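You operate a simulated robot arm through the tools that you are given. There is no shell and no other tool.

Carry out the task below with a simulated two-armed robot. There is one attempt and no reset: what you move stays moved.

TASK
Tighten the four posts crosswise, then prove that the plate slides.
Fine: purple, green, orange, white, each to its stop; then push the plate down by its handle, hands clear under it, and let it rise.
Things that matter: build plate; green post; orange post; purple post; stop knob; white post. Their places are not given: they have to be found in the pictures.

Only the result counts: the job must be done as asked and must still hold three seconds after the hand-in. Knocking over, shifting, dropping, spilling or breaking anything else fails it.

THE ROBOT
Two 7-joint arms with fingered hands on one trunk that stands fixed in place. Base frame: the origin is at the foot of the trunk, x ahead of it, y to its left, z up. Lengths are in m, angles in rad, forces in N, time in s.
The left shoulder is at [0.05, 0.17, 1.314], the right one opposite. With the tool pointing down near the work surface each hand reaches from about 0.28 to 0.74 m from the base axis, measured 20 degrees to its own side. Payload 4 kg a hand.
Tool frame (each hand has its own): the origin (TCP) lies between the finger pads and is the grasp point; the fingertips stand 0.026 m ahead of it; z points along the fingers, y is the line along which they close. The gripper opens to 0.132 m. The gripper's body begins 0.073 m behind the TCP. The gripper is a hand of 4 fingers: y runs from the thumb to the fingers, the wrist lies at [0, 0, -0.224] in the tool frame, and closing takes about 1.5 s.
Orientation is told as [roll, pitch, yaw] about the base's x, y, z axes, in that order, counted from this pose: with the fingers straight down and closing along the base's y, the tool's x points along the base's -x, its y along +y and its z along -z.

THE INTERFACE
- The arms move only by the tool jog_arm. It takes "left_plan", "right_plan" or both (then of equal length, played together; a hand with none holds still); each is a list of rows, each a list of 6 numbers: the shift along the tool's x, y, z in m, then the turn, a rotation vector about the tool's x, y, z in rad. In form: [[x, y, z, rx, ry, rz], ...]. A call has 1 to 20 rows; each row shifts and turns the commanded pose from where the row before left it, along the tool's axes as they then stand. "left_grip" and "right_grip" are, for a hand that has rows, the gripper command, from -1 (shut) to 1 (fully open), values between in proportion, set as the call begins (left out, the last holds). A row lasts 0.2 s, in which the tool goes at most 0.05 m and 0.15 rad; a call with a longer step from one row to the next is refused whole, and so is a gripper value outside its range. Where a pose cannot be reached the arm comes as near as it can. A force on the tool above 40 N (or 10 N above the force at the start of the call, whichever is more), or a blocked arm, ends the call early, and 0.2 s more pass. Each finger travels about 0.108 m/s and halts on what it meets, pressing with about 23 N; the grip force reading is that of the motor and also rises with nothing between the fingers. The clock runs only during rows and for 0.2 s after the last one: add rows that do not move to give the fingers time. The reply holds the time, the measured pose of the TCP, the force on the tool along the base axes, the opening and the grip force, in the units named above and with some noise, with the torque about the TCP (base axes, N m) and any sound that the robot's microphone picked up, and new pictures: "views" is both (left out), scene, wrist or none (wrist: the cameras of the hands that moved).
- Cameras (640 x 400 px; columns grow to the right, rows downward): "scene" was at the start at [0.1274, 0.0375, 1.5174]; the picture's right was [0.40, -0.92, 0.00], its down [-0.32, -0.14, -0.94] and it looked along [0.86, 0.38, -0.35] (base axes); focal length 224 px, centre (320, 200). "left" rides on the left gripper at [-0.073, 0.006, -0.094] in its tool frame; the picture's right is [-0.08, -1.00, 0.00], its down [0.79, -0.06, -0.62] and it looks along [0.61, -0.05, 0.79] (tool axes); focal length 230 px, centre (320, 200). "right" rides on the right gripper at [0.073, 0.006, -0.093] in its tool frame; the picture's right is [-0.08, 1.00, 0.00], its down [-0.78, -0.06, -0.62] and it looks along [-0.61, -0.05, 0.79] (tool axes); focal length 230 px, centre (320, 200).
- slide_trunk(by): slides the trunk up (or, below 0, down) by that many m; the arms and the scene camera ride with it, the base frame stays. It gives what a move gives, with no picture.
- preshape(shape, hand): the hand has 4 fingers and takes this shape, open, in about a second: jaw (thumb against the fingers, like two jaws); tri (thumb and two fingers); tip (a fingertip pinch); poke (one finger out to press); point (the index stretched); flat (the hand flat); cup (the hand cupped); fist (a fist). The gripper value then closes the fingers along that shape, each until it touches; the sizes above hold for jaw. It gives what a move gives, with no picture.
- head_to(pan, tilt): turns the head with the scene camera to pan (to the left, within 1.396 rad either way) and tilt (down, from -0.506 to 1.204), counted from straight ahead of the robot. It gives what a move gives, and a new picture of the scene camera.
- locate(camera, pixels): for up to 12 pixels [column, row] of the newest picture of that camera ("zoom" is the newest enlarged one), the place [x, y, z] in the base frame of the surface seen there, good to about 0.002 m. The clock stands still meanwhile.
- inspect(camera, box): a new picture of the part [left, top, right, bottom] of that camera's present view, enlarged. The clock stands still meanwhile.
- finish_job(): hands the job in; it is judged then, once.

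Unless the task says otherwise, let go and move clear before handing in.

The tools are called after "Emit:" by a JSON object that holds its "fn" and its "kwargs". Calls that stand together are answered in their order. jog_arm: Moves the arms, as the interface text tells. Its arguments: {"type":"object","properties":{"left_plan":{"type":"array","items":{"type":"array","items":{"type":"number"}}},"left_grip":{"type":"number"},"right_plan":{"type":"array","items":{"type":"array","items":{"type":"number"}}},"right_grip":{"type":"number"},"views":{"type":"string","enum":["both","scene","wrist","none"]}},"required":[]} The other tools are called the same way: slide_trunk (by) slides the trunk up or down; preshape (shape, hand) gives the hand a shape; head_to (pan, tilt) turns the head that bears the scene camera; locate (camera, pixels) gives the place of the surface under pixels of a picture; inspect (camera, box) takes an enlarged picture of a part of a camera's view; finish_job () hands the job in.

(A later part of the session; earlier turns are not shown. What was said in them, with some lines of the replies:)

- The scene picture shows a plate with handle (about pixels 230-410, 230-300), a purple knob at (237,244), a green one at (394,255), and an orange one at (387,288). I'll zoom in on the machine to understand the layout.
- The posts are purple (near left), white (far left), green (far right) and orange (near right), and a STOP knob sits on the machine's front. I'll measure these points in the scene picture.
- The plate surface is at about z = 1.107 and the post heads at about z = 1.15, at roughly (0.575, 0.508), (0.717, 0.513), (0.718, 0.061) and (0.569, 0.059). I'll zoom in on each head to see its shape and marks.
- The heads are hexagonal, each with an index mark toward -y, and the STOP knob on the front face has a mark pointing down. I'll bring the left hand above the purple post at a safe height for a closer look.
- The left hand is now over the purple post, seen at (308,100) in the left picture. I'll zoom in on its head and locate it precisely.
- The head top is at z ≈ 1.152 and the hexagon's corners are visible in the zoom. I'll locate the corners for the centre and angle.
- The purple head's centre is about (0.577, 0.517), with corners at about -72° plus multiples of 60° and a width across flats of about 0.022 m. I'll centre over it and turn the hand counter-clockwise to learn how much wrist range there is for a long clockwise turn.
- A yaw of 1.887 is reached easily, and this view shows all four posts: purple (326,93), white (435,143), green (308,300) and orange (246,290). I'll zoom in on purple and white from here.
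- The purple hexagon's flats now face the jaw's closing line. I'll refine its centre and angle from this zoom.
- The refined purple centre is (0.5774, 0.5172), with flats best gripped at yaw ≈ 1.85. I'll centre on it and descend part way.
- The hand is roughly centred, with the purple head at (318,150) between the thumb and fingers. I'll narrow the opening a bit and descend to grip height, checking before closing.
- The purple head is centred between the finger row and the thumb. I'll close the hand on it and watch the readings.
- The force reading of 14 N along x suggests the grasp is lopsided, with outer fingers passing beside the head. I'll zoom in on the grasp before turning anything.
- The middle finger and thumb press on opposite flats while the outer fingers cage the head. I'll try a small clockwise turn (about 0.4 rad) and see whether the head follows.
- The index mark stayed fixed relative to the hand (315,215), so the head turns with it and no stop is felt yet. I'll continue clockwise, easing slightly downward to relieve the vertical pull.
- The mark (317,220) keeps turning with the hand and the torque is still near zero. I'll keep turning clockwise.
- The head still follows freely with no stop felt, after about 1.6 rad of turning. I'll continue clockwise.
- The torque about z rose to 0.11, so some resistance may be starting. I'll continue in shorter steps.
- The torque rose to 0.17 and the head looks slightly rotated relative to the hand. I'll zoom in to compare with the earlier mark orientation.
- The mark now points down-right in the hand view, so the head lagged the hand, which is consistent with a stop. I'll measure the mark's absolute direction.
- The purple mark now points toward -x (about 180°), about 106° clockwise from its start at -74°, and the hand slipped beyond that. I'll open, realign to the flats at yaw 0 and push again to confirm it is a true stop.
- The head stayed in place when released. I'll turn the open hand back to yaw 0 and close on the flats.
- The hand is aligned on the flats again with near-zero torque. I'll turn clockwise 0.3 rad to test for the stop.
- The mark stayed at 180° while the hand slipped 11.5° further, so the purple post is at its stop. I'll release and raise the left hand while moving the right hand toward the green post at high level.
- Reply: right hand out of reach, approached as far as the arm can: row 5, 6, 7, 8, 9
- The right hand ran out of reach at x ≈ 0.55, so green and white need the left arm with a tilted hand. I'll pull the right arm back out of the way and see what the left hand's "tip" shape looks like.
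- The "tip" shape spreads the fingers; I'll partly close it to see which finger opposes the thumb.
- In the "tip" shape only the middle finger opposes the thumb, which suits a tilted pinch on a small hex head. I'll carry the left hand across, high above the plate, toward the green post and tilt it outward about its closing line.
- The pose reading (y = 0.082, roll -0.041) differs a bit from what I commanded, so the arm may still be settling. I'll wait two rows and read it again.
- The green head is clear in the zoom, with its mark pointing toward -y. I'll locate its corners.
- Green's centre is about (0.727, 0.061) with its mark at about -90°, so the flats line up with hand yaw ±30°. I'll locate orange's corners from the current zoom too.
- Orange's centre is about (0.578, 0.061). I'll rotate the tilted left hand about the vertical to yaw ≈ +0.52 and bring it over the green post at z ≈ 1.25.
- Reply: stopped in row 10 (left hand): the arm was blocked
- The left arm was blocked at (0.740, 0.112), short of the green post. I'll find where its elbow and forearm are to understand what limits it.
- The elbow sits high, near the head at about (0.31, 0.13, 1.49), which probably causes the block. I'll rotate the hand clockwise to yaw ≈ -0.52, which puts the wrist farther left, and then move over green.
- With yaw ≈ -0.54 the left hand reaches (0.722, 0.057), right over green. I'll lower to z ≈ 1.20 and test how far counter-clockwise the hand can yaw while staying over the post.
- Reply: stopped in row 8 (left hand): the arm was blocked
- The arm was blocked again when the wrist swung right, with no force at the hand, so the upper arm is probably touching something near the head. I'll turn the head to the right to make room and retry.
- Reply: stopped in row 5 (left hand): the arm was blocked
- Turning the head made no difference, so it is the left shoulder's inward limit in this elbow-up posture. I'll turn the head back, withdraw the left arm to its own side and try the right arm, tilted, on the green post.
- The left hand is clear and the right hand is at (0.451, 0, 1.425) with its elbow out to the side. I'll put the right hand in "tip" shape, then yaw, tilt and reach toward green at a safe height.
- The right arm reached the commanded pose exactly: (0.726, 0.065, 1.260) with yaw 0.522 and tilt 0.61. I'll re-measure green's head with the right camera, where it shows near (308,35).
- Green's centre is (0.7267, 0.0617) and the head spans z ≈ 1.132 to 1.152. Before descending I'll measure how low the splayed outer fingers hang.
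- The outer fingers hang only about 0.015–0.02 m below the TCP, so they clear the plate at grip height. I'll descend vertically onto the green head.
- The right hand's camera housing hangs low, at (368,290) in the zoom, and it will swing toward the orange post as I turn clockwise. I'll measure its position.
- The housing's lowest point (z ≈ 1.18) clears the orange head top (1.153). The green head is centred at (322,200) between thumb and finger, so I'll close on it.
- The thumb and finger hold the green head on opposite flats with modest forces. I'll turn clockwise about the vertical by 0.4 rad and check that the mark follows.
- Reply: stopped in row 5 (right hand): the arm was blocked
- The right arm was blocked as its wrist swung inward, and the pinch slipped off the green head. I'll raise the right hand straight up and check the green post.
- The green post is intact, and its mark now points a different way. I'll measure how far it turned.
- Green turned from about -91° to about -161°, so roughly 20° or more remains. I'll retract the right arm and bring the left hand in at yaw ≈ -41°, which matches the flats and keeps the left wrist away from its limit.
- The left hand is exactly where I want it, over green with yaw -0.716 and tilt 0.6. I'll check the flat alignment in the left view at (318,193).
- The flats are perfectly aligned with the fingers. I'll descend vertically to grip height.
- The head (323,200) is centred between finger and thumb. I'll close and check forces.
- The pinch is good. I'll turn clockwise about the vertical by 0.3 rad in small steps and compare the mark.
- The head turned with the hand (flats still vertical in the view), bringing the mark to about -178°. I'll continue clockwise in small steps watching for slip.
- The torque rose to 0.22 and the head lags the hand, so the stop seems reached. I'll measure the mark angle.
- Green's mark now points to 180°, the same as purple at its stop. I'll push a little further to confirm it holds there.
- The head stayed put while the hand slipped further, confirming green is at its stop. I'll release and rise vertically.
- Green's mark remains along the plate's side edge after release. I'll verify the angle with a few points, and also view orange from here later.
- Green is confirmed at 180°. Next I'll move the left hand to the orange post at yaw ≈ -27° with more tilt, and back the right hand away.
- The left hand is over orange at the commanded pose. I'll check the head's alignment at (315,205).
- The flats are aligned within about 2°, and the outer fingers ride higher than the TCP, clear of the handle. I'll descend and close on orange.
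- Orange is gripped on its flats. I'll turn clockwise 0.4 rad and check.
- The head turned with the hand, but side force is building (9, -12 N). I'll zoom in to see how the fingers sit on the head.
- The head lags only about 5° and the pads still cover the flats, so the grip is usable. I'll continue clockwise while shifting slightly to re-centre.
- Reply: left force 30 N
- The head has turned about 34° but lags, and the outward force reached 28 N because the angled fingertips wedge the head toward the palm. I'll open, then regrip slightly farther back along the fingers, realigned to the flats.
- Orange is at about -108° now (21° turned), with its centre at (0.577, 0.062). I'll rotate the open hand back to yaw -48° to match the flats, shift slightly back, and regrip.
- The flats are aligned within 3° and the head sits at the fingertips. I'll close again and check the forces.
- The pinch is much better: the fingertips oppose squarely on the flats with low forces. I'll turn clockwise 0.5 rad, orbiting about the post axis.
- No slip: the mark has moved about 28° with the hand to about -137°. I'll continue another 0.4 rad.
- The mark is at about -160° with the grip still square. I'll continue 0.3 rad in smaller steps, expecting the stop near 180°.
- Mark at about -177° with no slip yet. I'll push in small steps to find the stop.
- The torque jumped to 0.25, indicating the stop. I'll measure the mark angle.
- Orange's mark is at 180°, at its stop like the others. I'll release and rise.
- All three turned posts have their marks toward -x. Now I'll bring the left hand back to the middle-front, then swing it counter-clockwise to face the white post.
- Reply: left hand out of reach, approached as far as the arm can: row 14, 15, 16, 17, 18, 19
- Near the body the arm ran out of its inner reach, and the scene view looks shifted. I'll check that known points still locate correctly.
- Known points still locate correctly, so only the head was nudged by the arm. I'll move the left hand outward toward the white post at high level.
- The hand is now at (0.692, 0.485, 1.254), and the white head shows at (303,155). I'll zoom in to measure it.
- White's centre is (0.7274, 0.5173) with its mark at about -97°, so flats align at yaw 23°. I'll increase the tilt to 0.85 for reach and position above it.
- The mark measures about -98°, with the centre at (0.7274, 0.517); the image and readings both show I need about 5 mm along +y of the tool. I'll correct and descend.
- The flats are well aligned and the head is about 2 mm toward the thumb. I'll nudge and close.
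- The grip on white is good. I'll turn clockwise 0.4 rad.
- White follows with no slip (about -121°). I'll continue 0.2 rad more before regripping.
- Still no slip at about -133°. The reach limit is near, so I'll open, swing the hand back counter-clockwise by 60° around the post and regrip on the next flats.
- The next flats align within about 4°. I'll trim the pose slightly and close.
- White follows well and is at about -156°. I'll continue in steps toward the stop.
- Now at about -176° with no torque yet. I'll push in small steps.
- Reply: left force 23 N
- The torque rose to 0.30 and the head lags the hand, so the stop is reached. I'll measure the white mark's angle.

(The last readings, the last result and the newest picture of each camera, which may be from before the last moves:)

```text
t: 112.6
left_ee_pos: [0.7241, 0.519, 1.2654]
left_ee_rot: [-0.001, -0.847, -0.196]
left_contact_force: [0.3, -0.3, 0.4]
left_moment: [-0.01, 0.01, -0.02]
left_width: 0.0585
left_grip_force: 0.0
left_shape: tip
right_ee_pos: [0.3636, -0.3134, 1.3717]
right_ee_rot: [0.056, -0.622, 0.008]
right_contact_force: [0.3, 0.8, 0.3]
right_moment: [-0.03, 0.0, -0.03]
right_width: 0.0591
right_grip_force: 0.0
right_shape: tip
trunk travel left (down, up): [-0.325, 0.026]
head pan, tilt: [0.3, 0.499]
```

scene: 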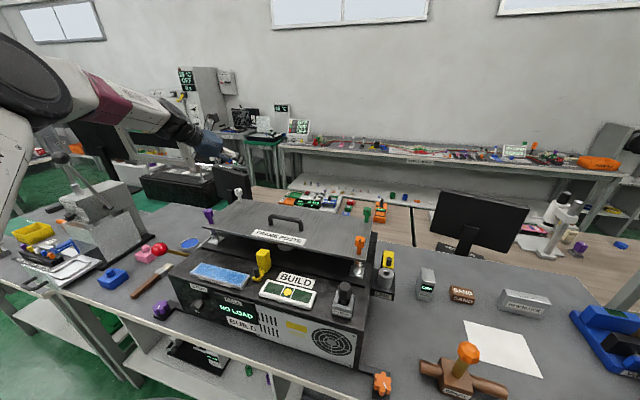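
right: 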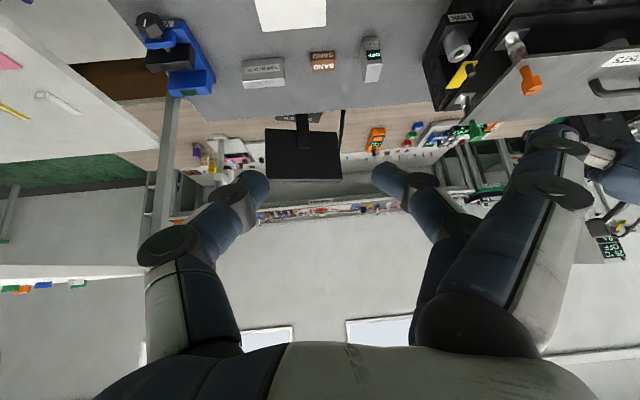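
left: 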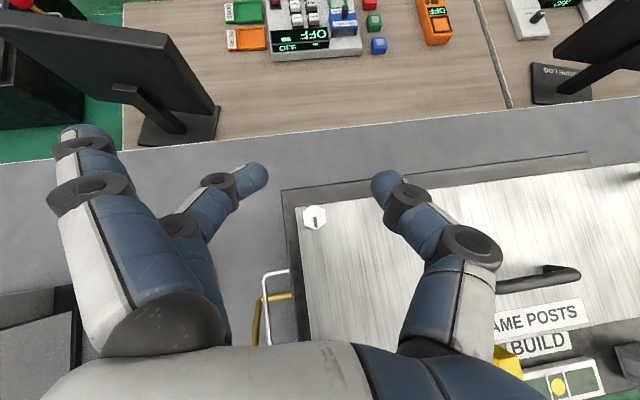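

White's mark is at about 178–180°, at its stop. I'll check all four heads and the STOP knob in zooms of the scene.

Emit:
{"fn": "inspect", "kwargs": {"camera": "scene", "box": [190, 175, 290, 250]}}

Emit:
{"fn": "inspect", "kwargs": {"camera": "scene", "box": [340, 190, 400, 290]}}

Emit:
{"fn": "inspect", "kwargs": {"camera": "scene", "box": [170, 280, 270, 360]}}

```text
5.33 times, centred on (240, 212) of scene
```

zoom: 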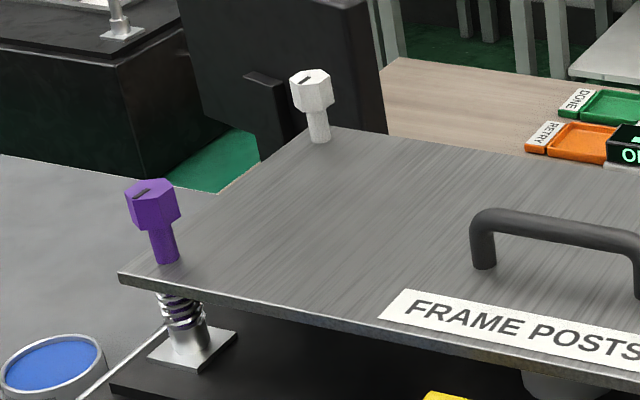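

```text
4.00 times, centred on (370, 240) of scene
```

zoom: 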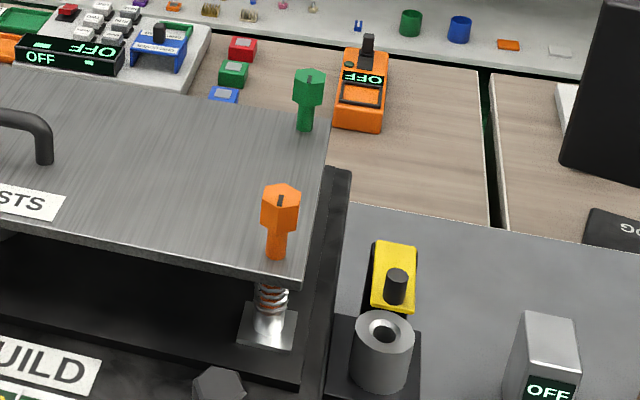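

```text
5.00 times, centred on (220, 320) of scene
```

zoom: 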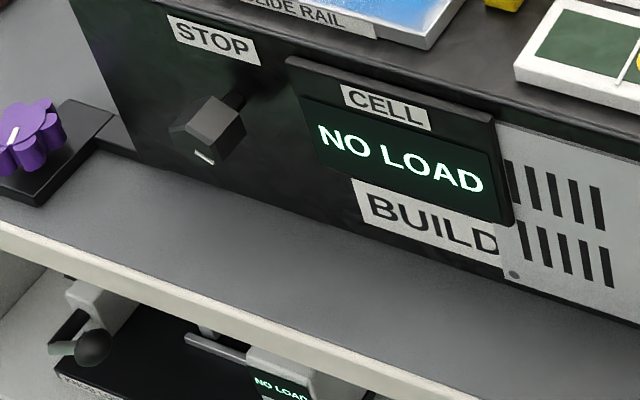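

All four marks point toward -x. I'll leave the STOP knob alone for now, and bring the left hand upright above the handle, away from the plate, to prepare for pressing it from above.

Emit:
{"fn": "jog_arm", "kwargs": {"left_plan": [[0.001, -0.0349, -0.0087, 0, 0, 0], [0.001, -0.0349, -0.0087, 0, 0, 0], [0.001, -0.0349, -0.0087, 0, 0, 0], [0.001, -0.0349, -0.0087, 0, 0, 0], [0.001, -0.0349, -0.0087, 0, 0, 0], [0.001, -0.0349, -0.0087, 0, 0, 0], [0.001, -0.0349, -0.0087, 0, 0, 0], [0, 0, 0, 0, 0.1415, 0], [0, 0, 0, 0, 0.1415, 0], [0, 0, 0, 0, 0.1415, 0], [0, 0, 0, 0, 0.1415, 0], [0, 0, 0, 0, 0.1415, 0], [0, 0, 0, 0, 0.1415, 0], [0, 0, 0, 0, 0, 0]], "views": "none"}}

Emit:
{"fn": "preshape", "kwargs": {"hand": "left", "shape": "fist"}}

Emit:
{"fn": "jog_arm", "kwargs": {"left_plan": [[0, 0, 0, 0, 0, 0], [0, 0, 0, 0, 0, 0], [0, 0, 0, 0, 0, 0], [0, 0, 0, 0, 0, 0]], "left_grip": -1, "views": "both"}}

```text
t: 115.6
left_ee_pos: [0.6269, 0.2891, 1.2982]
left_ee_rot: [0.002, 0.001, -0.194]
left_contact_force: [-0.9, 0.5, -0.7]
left_moment: [0.02, -0.01, -0.01]
left_width: 0.0589
left_grip_force: 0.1
left_shape: tip
right_ee_pos: [0.363, -0.3151, 1.3723]
right_ee_rot: [0.056, -0.623, 0.007]
right_contact_force: [-0.6, 0.6, -0.3]
right_moment: [-0.01, -0.04, -0.02]
right_width: 0.0589
right_grip_force: 0.1
right_shape: tip
trunk travel left (down, up): [-0.325, 0.026]
head pan, tilt: [0.3, 0.499]
```

```text
t: 116.5
left_ee_pos: [0.6277, 0.2893, 1.2978]
left_ee_rot: [0.0, 0.001, -0.194]
left_contact_force: [0.2, -0.9, 0.0]
left_moment: [0.02, 0.02, 0.03]
left_width: 0.0
left_grip_force: 0.0
left_shape: fist
right_ee_pos: [0.3626, -0.3135, 1.3718]
right_ee_rot: [0.056, -0.623, 0.005]
right_contact_force: [0.3, -1.1, -0.7]
right_moment: [0.01, 0.0, -0.03]
right_width: 0.0588
right_grip_force: 0.0
right_shape: tip
trunk travel left (down, up): [-0.325, 0.026]
head pan, tilt: [0.3, 0.499]
```

```text
t: 117.5
left_ee_pos: [0.6281, 0.2885, 1.2983]
left_ee_rot: [0.001, 0.002, -0.196]
left_contact_force: [0.4, -0.5, -0.4]
left_moment: [-0.02, -0.01, -0.03]
left_width: 0.0
left_grip_force: 0.2
left_shape: fist
right_ee_pos: [0.3634, -0.3139, 1.371]
right_ee_rot: [0.055, -0.623, 0.009]
right_contact_force: [-0.2, 0.3, 0.0]
right_moment: [-0.01, 0.01, 0.0]
right_width: 0.059
right_grip_force: 0.1
right_shape: tip
trunk travel left (down, up): [-0.325, 0.026]
head pan, tilt: [0.3, 0.499]
```

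scene: 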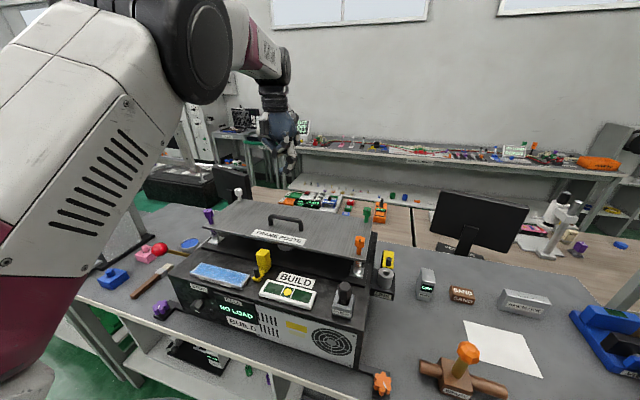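
left: 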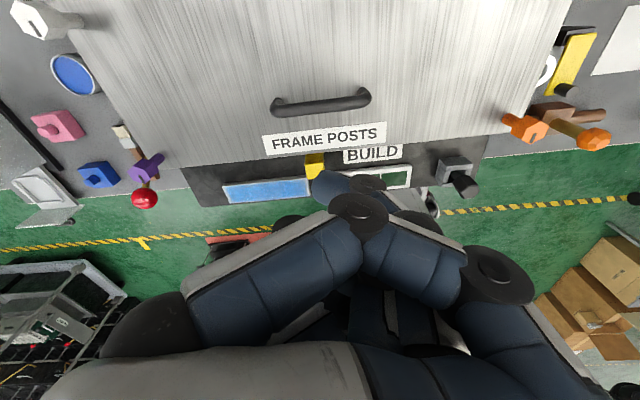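

The left hand is now a fist above the handle. I'll measure the fist's lowest points and the handle's position.

Emit:
{"fn": "inspect", "kwargs": {"camera": "scene", "box": [230, 90, 330, 190]}}

Emit:
{"fn": "locate", "kwargs": {"camera": "left", "pixels": [[278, 107], [320, 102], [365, 95], [330, 185], [360, 210], [385, 190], [300, 230], [420, 225]]}}

```text
4.00 times, centred on (280, 140) of scene
```

zoom: 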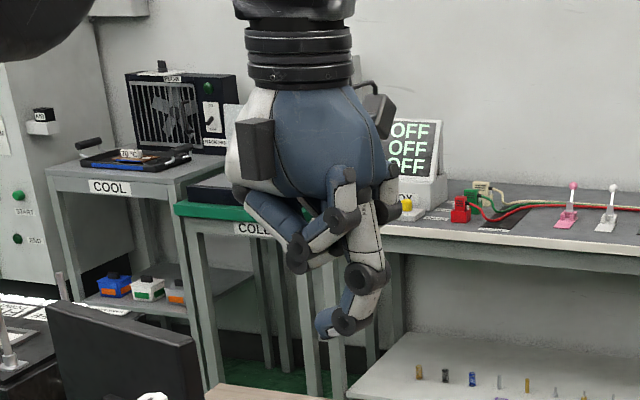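

```text
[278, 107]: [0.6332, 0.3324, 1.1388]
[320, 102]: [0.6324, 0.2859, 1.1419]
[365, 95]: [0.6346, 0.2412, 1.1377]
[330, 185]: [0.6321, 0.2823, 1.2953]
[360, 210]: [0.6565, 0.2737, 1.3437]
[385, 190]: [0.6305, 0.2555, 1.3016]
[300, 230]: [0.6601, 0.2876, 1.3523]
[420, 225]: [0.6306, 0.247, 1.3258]
```

The fist's thumb hangs lowest, which isn't ideal. I'll use a closed jaw instead: its fingertips bear axially on the handle bar at about (0.628, 0.289), top z ≈ 1.147.

Emit:
{"fn": "preshape", "kwargs": {"hand": "left", "shape": "jaw"}}

Emit:
{"fn": "jog_arm", "kwargs": {"left_plan": [[0, 0, 0, 0, 0, -0.097], [0, 0, 0, 0, 0, -0.097], [0, 0, 0, 0, 0, 0], [0, 0, 0, 0, 0, 0], [0, 0, 0, 0, 0, 0], [0, 0, 0, 0, 0, 0], [0, 0, 0, 0, 0, 0], [0, 0, 0, 0, 0, 0]], "left_grip": -1, "views": "both"}}

Emit:
{"fn": "inspect", "kwargs": {"camera": "scene", "box": [220, 100, 360, 250]}}

```text
t: 118.4
left_ee_pos: [0.6278, 0.289, 1.2988]
left_ee_rot: [0.0, 0.001, -0.195]
left_contact_force: [0.1, 0.6, -0.5]
left_moment: [0.02, 0.03, -0.03]
left_width: 0.1321
left_grip_force: 0.1
left_shape: jaw
right_ee_pos: [0.3634, -0.3135, 1.3717]
right_ee_rot: [0.057, -0.623, 0.007]
right_contact_force: [0.5, 0.5, -0.1]
right_moment: [-0.01, -0.02, -0.03]
right_width: 0.0589
right_grip_force: 0.2
right_shape: tip
trunk travel left (down, up): [-0.325, 0.026]
head pan, tilt: [0.3, 0.499]
```

```text
t: 120.2
left_ee_pos: [0.6273, 0.2914, 1.2985]
left_ee_rot: [0.0, 0.001, -0.003]
left_contact_force: [0.4, 0.6, 0.5]
left_moment: [0.01, -0.01, 0.03]
left_width: 0.0001
left_grip_force: 22.8
left_shape: jaw
right_ee_pos: [0.3627, -0.3135, 1.3723]
right_ee_rot: [0.056, -0.624, 0.007]
right_contact_force: [0.2, -0.5, 0.6]
right_moment: [0.04, 0.02, 0.0]
right_width: 0.0587
right_grip_force: 0.1
right_shape: tip
trunk travel left (down, up): [-0.325, 0.026]
head pan, tilt: [0.3, 0.499]
```

scene: 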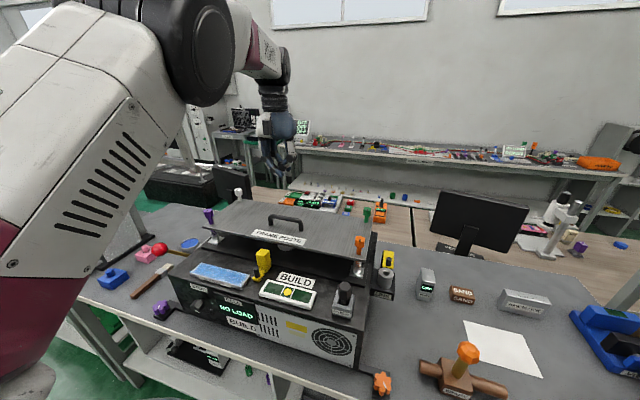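
left: 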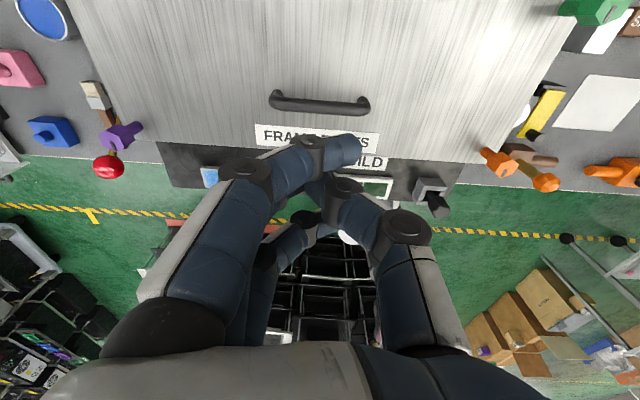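

```text
2.67 times, centred on (290, 175) of scene
```

zoom: 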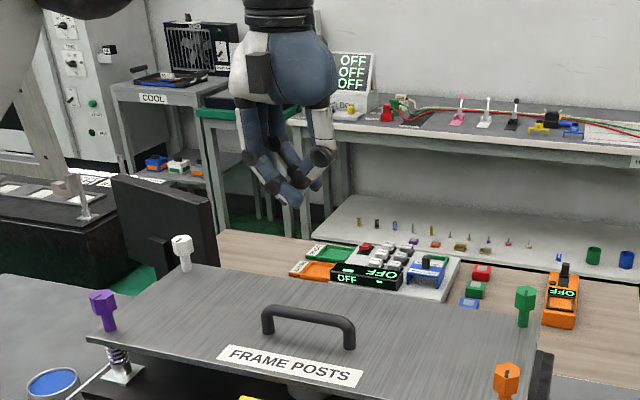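

Emit:
{"fn": "locate", "kwargs": {"camera": "zoom", "pixels": [[285, 198], [297, 203], [268, 190], [318, 184], [325, 160], [310, 330], [268, 315], [345, 330], [310, 308]]}}

Emit:
{"fn": "locate", "kwargs": {"camera": "left", "pixels": [[355, 150], [315, 150], [320, 190], [350, 190], [340, 165], [320, 225]]}}

```text
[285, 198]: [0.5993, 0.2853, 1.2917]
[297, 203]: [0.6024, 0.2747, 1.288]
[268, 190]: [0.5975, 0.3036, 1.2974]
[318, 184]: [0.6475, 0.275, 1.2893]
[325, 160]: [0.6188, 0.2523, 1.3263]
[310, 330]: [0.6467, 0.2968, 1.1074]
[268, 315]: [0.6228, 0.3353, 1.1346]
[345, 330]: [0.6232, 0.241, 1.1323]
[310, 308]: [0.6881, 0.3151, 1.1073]
```

```text
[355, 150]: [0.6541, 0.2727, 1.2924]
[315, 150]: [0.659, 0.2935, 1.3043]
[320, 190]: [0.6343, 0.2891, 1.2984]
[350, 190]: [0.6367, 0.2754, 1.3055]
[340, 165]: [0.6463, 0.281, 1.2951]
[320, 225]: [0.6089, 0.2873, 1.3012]
```

The closed fingertips are around z ≈ TCP - 0.012, with the middle finger and thumb meeting over the bar and the outer fingers straddling it. I'll descend to just above the handle.

Emit:
{"fn": "jog_arm", "kwargs": {"left_plan": [[0, 0, 0.03, 0, 0, 0], [0, 0, 0.03, 0, 0, 0], [0, 0, 0.03, 0, 0, 0], [0, 0, 0.02, 0, 0, 0], [0, 0, 0, 0, 0, 0]], "views": "both"}}

Emit:
{"fn": "inspect", "kwargs": {"camera": "scene", "box": [220, 150, 360, 270]}}

```text
t: 121.4
left_ee_pos: [0.6248, 0.2873, 1.1898]
left_ee_rot: [0.0, 0.0, -0.001]
left_contact_force: [0.4, -1.0, 0.0]
left_moment: [-0.02, 0.01, -0.01]
left_width: 0.0
left_grip_force: 23.2
left_shape: jaw
right_ee_pos: [0.3622, -0.3136, 1.3717]
right_ee_rot: [0.058, -0.623, 0.008]
right_contact_force: [0.1, 0.8, 0.5]
right_moment: [-0.01, 0.02, 0.0]
right_width: 0.0589
right_grip_force: 0.0
right_shape: tip
trunk travel left (down, up): [-0.325, 0.026]
head pan, tilt: [0.3, 0.499]
```

scene: 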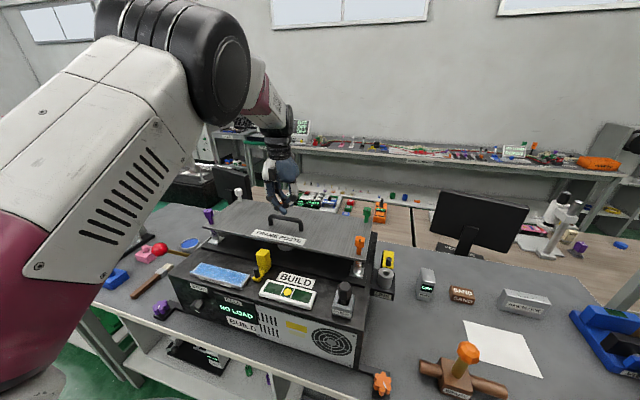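
left: 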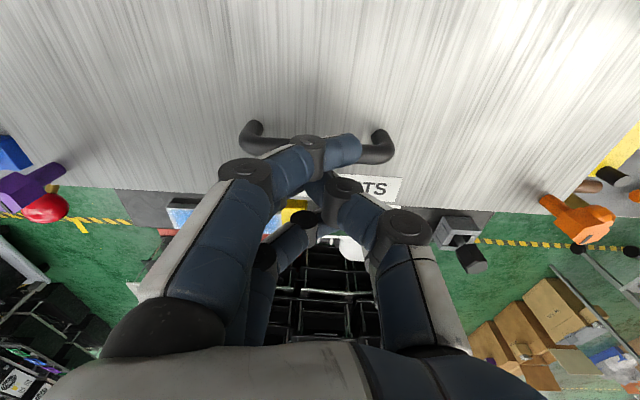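

```text
3.33 times, centred on (290, 210) of scene
```

zoom: 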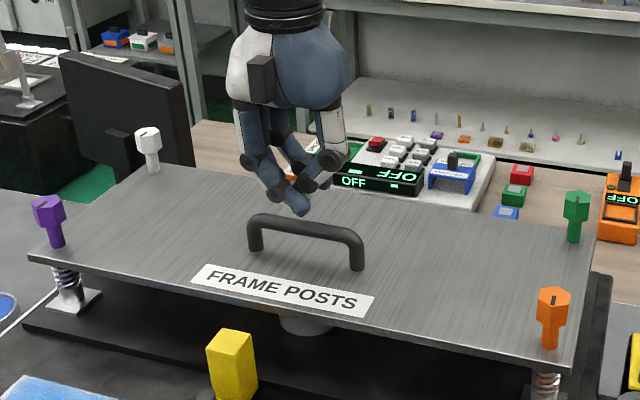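

The fingertips are about 3 cm above the bar. I'll shift 2 mm toward +x to centre and descend slowly until contact.

Emit:
{"fn": "jog_arm", "kwargs": {"left_plan": [[-0.002, 0, 0.006, 0, 0, 0], [0, 0, 0.006, 0, 0, 0], [0, 0, 0.005, 0, 0, 0], [0, 0, 0.004, 0, 0, 0], [0, 0, 0.004, 0, 0, 0], [0, 0, 0.004, 0, 0, 0], [0, 0, 0, 0, 0, 0]], "views": "both"}}

Emit:
{"fn": "inspect", "kwargs": {"camera": "scene", "box": [220, 150, 360, 270]}}

```text
t: 123.0
left_ee_pos: [0.6294, 0.2895, 1.161]
left_ee_rot: [0.0, 0.001, -0.001]
left_contact_force: [-1.4, -1.6, 9.1]
left_moment: [0.14, 0.07, 0.06]
left_width: 0.0
left_grip_force: 23.0
left_shape: jaw
right_ee_pos: [0.3624, -0.314, 1.3723]
right_ee_rot: [0.056, -0.625, 0.007]
right_contact_force: [-0.5, -0.7, 0.6]
right_moment: [0.04, -0.02, 0.02]
right_width: 0.0589
right_grip_force: 0.1
right_shape: tip
trunk travel left (down, up): [-0.325, 0.026]
head pan, tilt: [0.3, 0.499]
```

scene: 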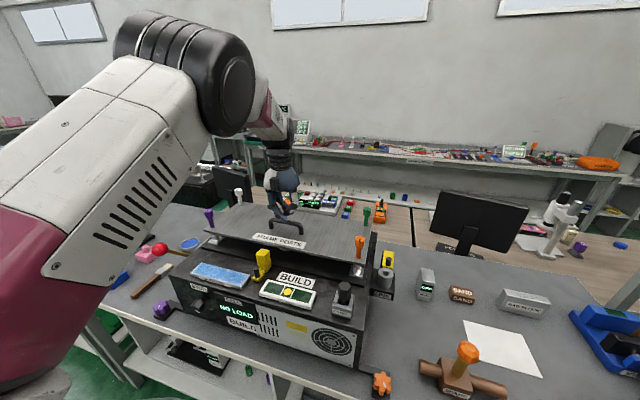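
left: 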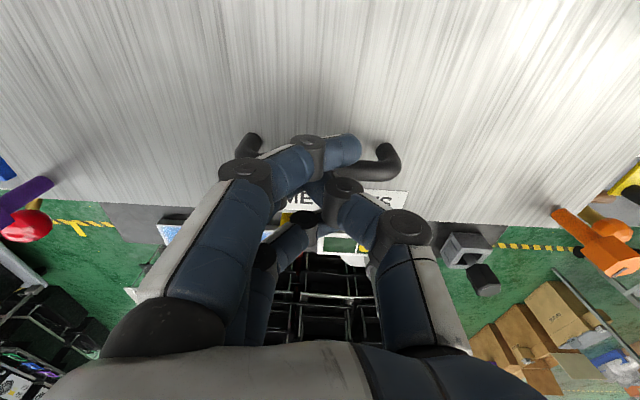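

```text
3.33 times, centred on (290, 210) of scene
```

zoom: 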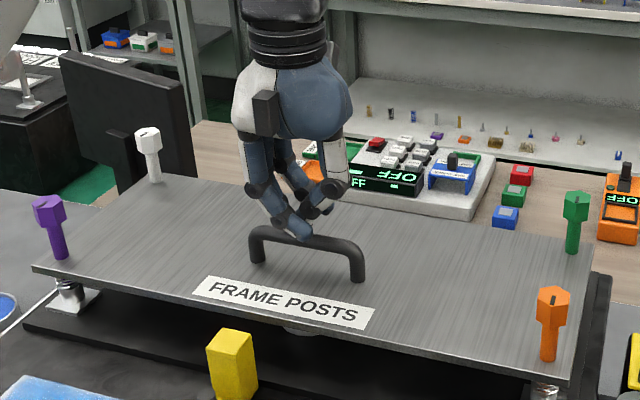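

The plate is already moving down under about 9 N, since the post stems now show longer above it. I'll measure the plate height, then continue pushing.

Emit:
{"fn": "locate", "kwargs": {"camera": "zoom", "pixels": [[150, 250], [450, 300], [500, 260], [300, 212], [340, 325]]}}

Emit:
{"fn": "jog_arm", "kwargs": {"left_plan": [[0, 0, 0.004, 0, 0, 0], [0, 0, 0.004, 0, 0, 0], [0, 0, 0.004, 0, 0, 0], [0, 0, 0, 0, 0, 0]], "views": "both"}}

Emit:
{"fn": "locate", "kwargs": {"camera": "scene", "pixels": [[245, 222], [335, 240], [350, 228], [265, 236]]}}

Emit:
{"fn": "inspect", "kwargs": {"camera": "scene", "box": [170, 180, 400, 340]}}

```text
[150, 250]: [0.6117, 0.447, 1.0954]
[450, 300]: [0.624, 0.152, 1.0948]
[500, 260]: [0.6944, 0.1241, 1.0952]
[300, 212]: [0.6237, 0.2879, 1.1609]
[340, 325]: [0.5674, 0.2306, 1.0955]
```

```text
t: 124.0
left_ee_pos: [0.632, 0.29, 1.1508]
left_ee_rot: [0.003, -0.005, -0.004]
left_contact_force: [1.5, 1.7, 20.6]
left_moment: [0.29, -0.04, -0.04]
left_width: 0.0
left_grip_force: 23.3
left_shape: jaw
right_ee_pos: [0.3627, -0.3149, 1.3718]
right_ee_rot: [0.055, -0.623, 0.006]
right_contact_force: [-0.2, -1.3, -0.2]
right_moment: [-0.01, 0.01, -0.03]
right_width: 0.0586
right_grip_force: 0.1
right_shape: tip
trunk travel left (down, up): [-0.325, 0.026]
head pan, tilt: [0.3, 0.499]
```

scene: 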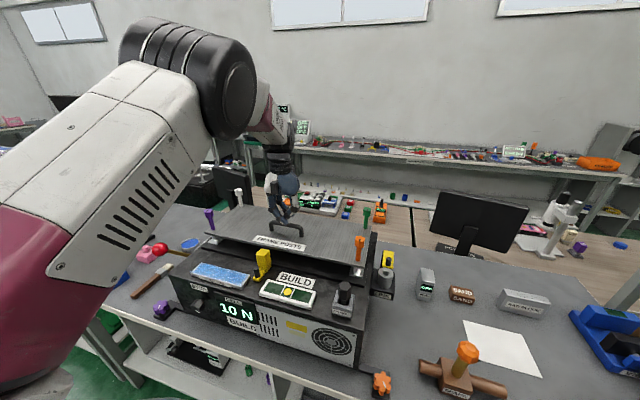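
left: 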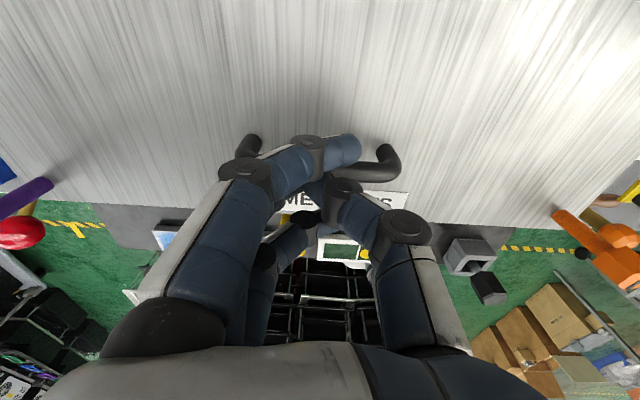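

```text
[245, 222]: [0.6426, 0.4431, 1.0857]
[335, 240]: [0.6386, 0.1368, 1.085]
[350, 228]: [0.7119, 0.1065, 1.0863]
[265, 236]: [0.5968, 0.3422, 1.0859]
```

```text
2.50 times, centred on (285, 260) of scene
```

zoom: 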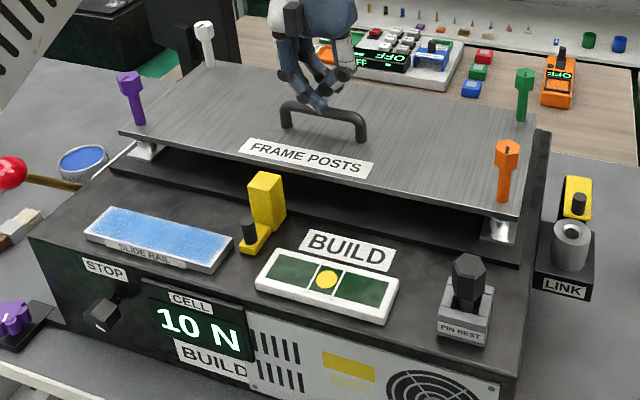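

The CELL display now reads "10 N" and the plate has dropped about 21 mm (1.107 → 1.086), with 20.6 N on the hand. I'll press slightly more to see whether it is at the bottom of its travel.

Emit:
{"fn": "jog_arm", "kwargs": {"left_plan": [[0, 0, 0.003, 0, 0, 0], [0, 0, 0, 0, 0, 0]], "views": "scene"}}

Emit:
{"fn": "locate", "kwargs": {"camera": "scene", "pixels": [[245, 222], [335, 240], [350, 228], [265, 236]]}}

Emit:
{"fn": "inspect", "kwargs": {"camera": "scene", "box": [170, 180, 400, 340]}}

```text
t: 124.6
left_ee_pos: [0.6283, 0.2894, 1.1479]
left_ee_rot: [0.003, -0.003, -0.001]
left_contact_force: [6.5, 1.7, 28.3]
left_moment: [0.35, -0.17, -0.09]
left_width: 0.0
left_grip_force: 23.4
left_shape: jaw
right_ee_pos: [0.361, -0.3146, 1.3725]
right_ee_rot: [0.058, -0.624, 0.007]
right_contact_force: [-0.1, -0.2, -0.1]
right_moment: [0.03, 0.0, 0.0]
right_width: 0.0588
right_grip_force: 0.0
right_shape: tip
trunk travel left (down, up): [-0.325, 0.026]
head pan, tilt: [0.3, 0.499]
```

scene: 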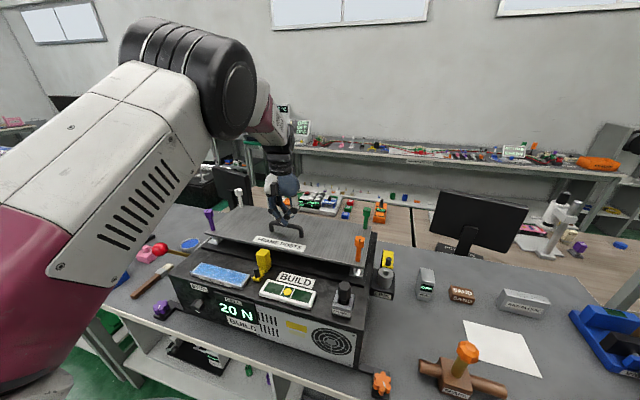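

```text
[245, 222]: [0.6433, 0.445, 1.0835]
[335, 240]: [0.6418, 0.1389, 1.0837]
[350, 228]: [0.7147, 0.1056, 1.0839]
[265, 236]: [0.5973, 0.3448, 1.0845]
```

```text
2.50 times, centred on (285, 260) of scene
```

zoom: 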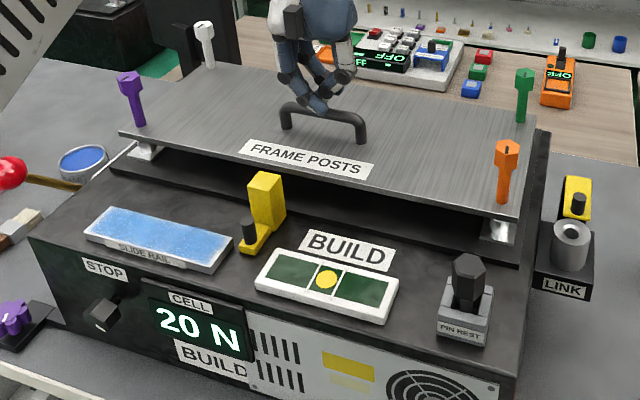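

The display reads "20 N" and the plate barely moved further (1.084), so it is essentially at the bottom of its travel. I'll look closely under the plate edge to confirm before releasing.

Emit:
{"fn": "inspect", "kwargs": {"camera": "scene", "box": [195, 205, 255, 260]}}

Emit:
{"fn": "inspect", "kwargs": {"camera": "scene", "box": [330, 225, 390, 285]}}

Emit:
{"fn": "inspect", "kwargs": {"camera": "scene", "box": [250, 225, 340, 275]}}

```text
7.27 times, centred on (225, 232) of scene
```

zoom: 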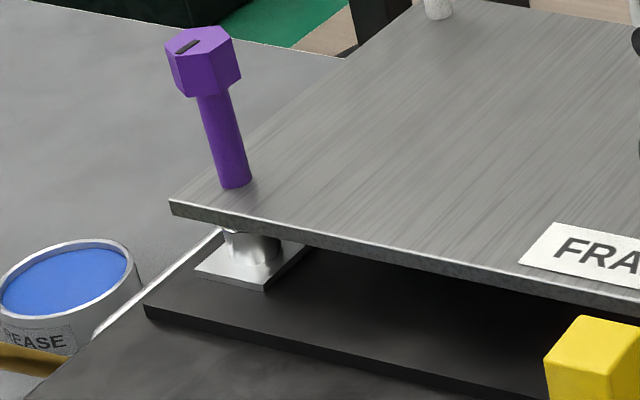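

```text
6.67 times, centred on (360, 255) of scene
```

zoom: 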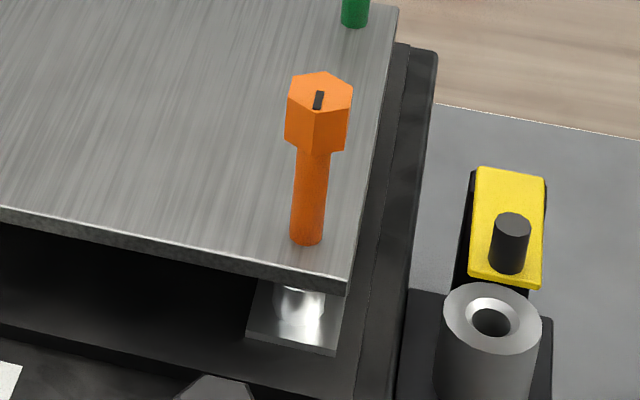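

```text
7.11 times, centred on (295, 250) of scene
```

zoom: 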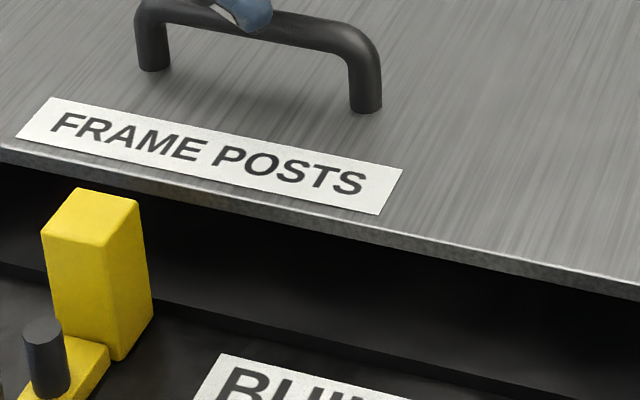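

The springs are fully hidden and the plate rests on the collars, so it is at the bottom of its travel. Now I'll raise the hand slowly so the plate rises, then lift clear.

Emit:
{"fn": "jog_arm", "kwargs": {"left_plan": [[0, 0, 0, 0, 0, 0], [0, 0, 0, 0, 0, 0], [0, 0, -0.004, 0, 0, 0], [0, 0, -0.005, 0, 0, 0], [0, 0, -0.005, 0, 0, 0], [0, 0, -0.005, 0, 0, 0], [0, 0, -0.005, 0, 0, 0], [0, 0, -0.006, 0, 0, 0], [0, 0, -0.008, 0, 0, 0], [0, 0, -0.01, 0, 0, 0], [0, 0, -0.02, 0, 0, 0], [0, 0, -0.03, 0, 0, 0], [0, 0, -0.03, 0, 0, 0], [0, 0, 0, 0, 0, 0]], "views": "both"}}

Emit:
{"fn": "inspect", "kwargs": {"camera": "scene", "box": [170, 180, 400, 340]}}

Emit:
{"fn": "locate", "kwargs": {"camera": "scene", "pixels": [[245, 222], [335, 240], [350, 228], [265, 232]]}}

```text
t: 127.6
left_ee_pos: [0.63, 0.288, 1.2741]
left_ee_rot: [0.002, 0.001, -0.001]
left_contact_force: [0.9, 0.5, -0.2]
left_moment: [0.0, 0.01, -0.01]
left_width: 0.0001
left_grip_force: 22.4
left_shape: jaw
right_ee_pos: [0.3638, -0.3134, 1.3716]
right_ee_rot: [0.058, -0.62, 0.006]
right_contact_force: [0.3, 0.2, 0.0]
right_moment: [-0.01, 0.01, 0.0]
right_width: 0.0588
right_grip_force: 0.0
right_shape: tip
trunk travel left (down, up): [-0.325, 0.026]
head pan, tilt: [0.3, 0.499]
```

scene: 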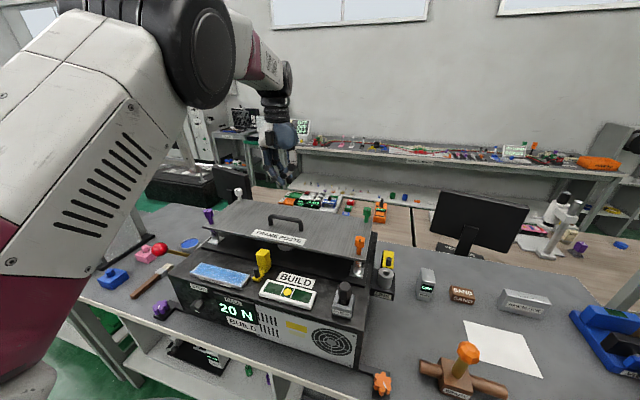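
left: 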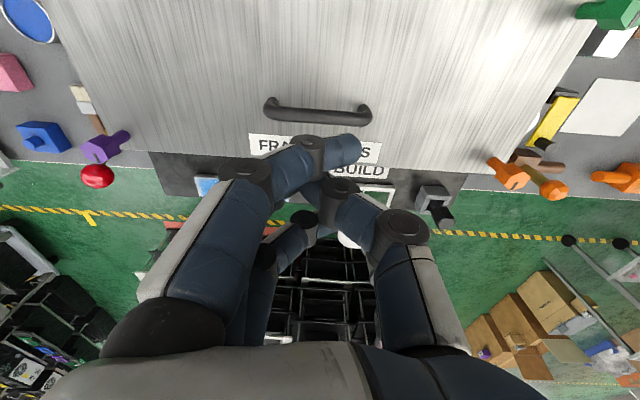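

```text
2.50 times, centred on (285, 260) of scene
```

zoom: 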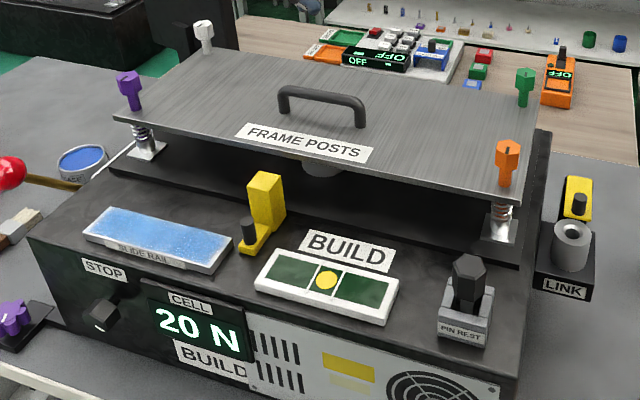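

```text
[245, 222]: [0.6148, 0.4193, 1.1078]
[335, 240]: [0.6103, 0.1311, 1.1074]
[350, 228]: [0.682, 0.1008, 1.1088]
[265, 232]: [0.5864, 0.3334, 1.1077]
```

The plate rose back to 1.107–1.108 with the springs visible again. I'll check the post marks once more and move the left hand well clear.

Emit:
{"fn": "jog_arm", "kwargs": {"left_plan": [[0.01, 0.01, -0.03, 0, 0, 0], [0.02, 0.02, -0.03, 0, 0, 0], [0.03, 0.02, -0.02, 0, 0, 0], [0.03, 0.02, -0.02, 0, 0, 0], [0.03, 0.02, -0.01, 0, 0, 0], [0.03, 0.02, -0.01, 0, 0, 0], [0.03, 0.01, 0, 0, 0, 0], [0, 0, 0, 0, 0, 0]], "left_grip": 0.0, "views": "both"}}

Emit:
{"fn": "inspect", "kwargs": {"camera": "scene", "box": [195, 175, 265, 245]}}

Emit:
{"fn": "inspect", "kwargs": {"camera": "scene", "box": [335, 195, 395, 265]}}

Emit:
{"fn": "inspect", "kwargs": {"camera": "scene", "box": [140, 270, 290, 360]}}

```text
t: 129.4
left_ee_pos: [0.4482, 0.4082, 1.393]
left_ee_rot: [-0.001, 0.002, -0.002]
left_contact_force: [0.9, -0.6, 1.0]
left_moment: [0.05, 0.03, 0.03]
left_width: 0.0662
left_grip_force: 0.0
left_shape: jaw
right_ee_pos: [0.3633, -0.3131, 1.37]
right_ee_rot: [0.056, -0.621, 0.007]
right_contact_force: [0.7, -0.6, 0.3]
right_moment: [-0.03, 0.0, -0.02]
right_width: 0.0587
right_grip_force: 0.1
right_shape: tip
trunk travel left (down, up): [-0.325, 0.026]
head pan, tilt: [0.3, 0.499]
```

scene: 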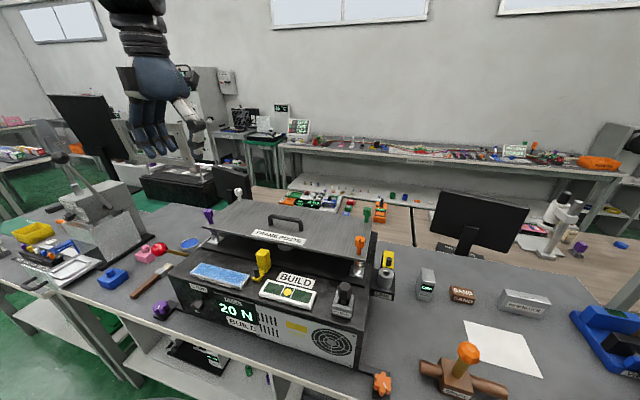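
left: 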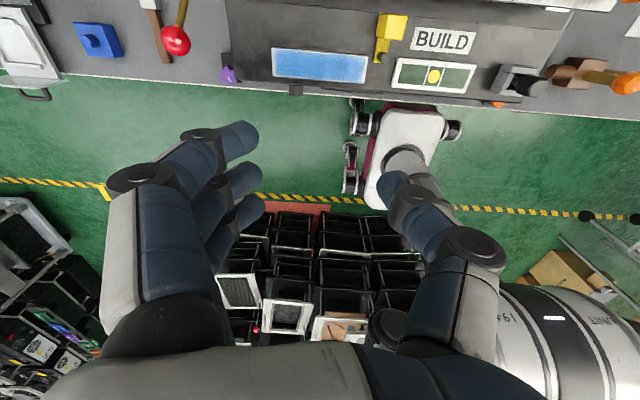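

```text
5.71 times, centred on (230, 210) of scene
```

zoom: 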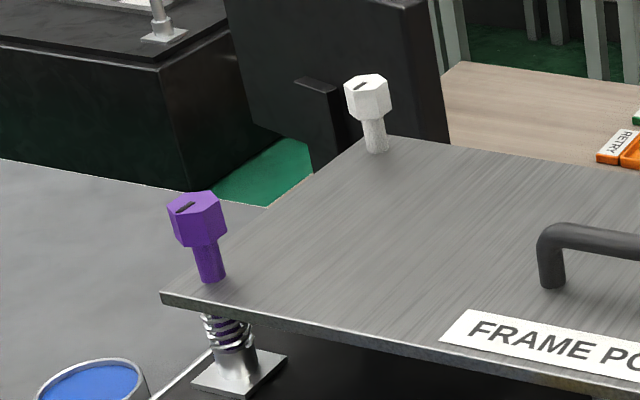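

```text
5.71 times, centred on (365, 230) of scene
```

zoom: 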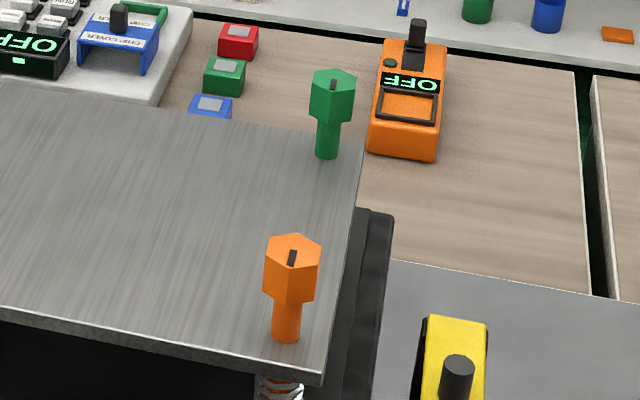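

```text
4.27 times, centred on (215, 315) of scene
```

zoom: 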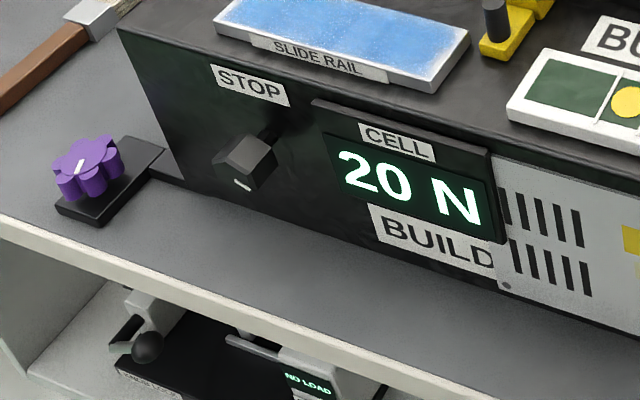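

All four marks still point to their stops, the plate is fully risen with its springs visible, the STOP knob is untouched, and both hands are clear. I'm handing in the job.

Emit:
{"fn": "finish_job", "kwargs": {}}

```text
The job is handed in.
```

I tightened all four posts to their stops in the order purple, green, orange, white. I then pushed the plate down by its handle and it rose back on its own.

- **Posts:** Each head was turned clockwise until it stopped following the hand and torque built up. Every index mark ended at about 180°, pointing toward the robot, and they were still there at the last look.
- **Green post:** It took two grips. The right hand turned it part way before its arm was blocked and the grip slipped, and the left hand finished it.
- **Plate:** It went down about 23 mm, from 1.107 m to 1.084 m, until the springs were fully hidden under it, with up to about 28 N on the hand. It came back to 1.107–1.108 m, and neither hand was ever under it.
- **CELL display:** It read 10 N and then 20 N during the push, and still showed 20 N afterwards.
- **STOP knob:** I left it alone, because the plate slid freely without it.

Both hands were clear of the machine when I handed in. The result itself has not come back to me.
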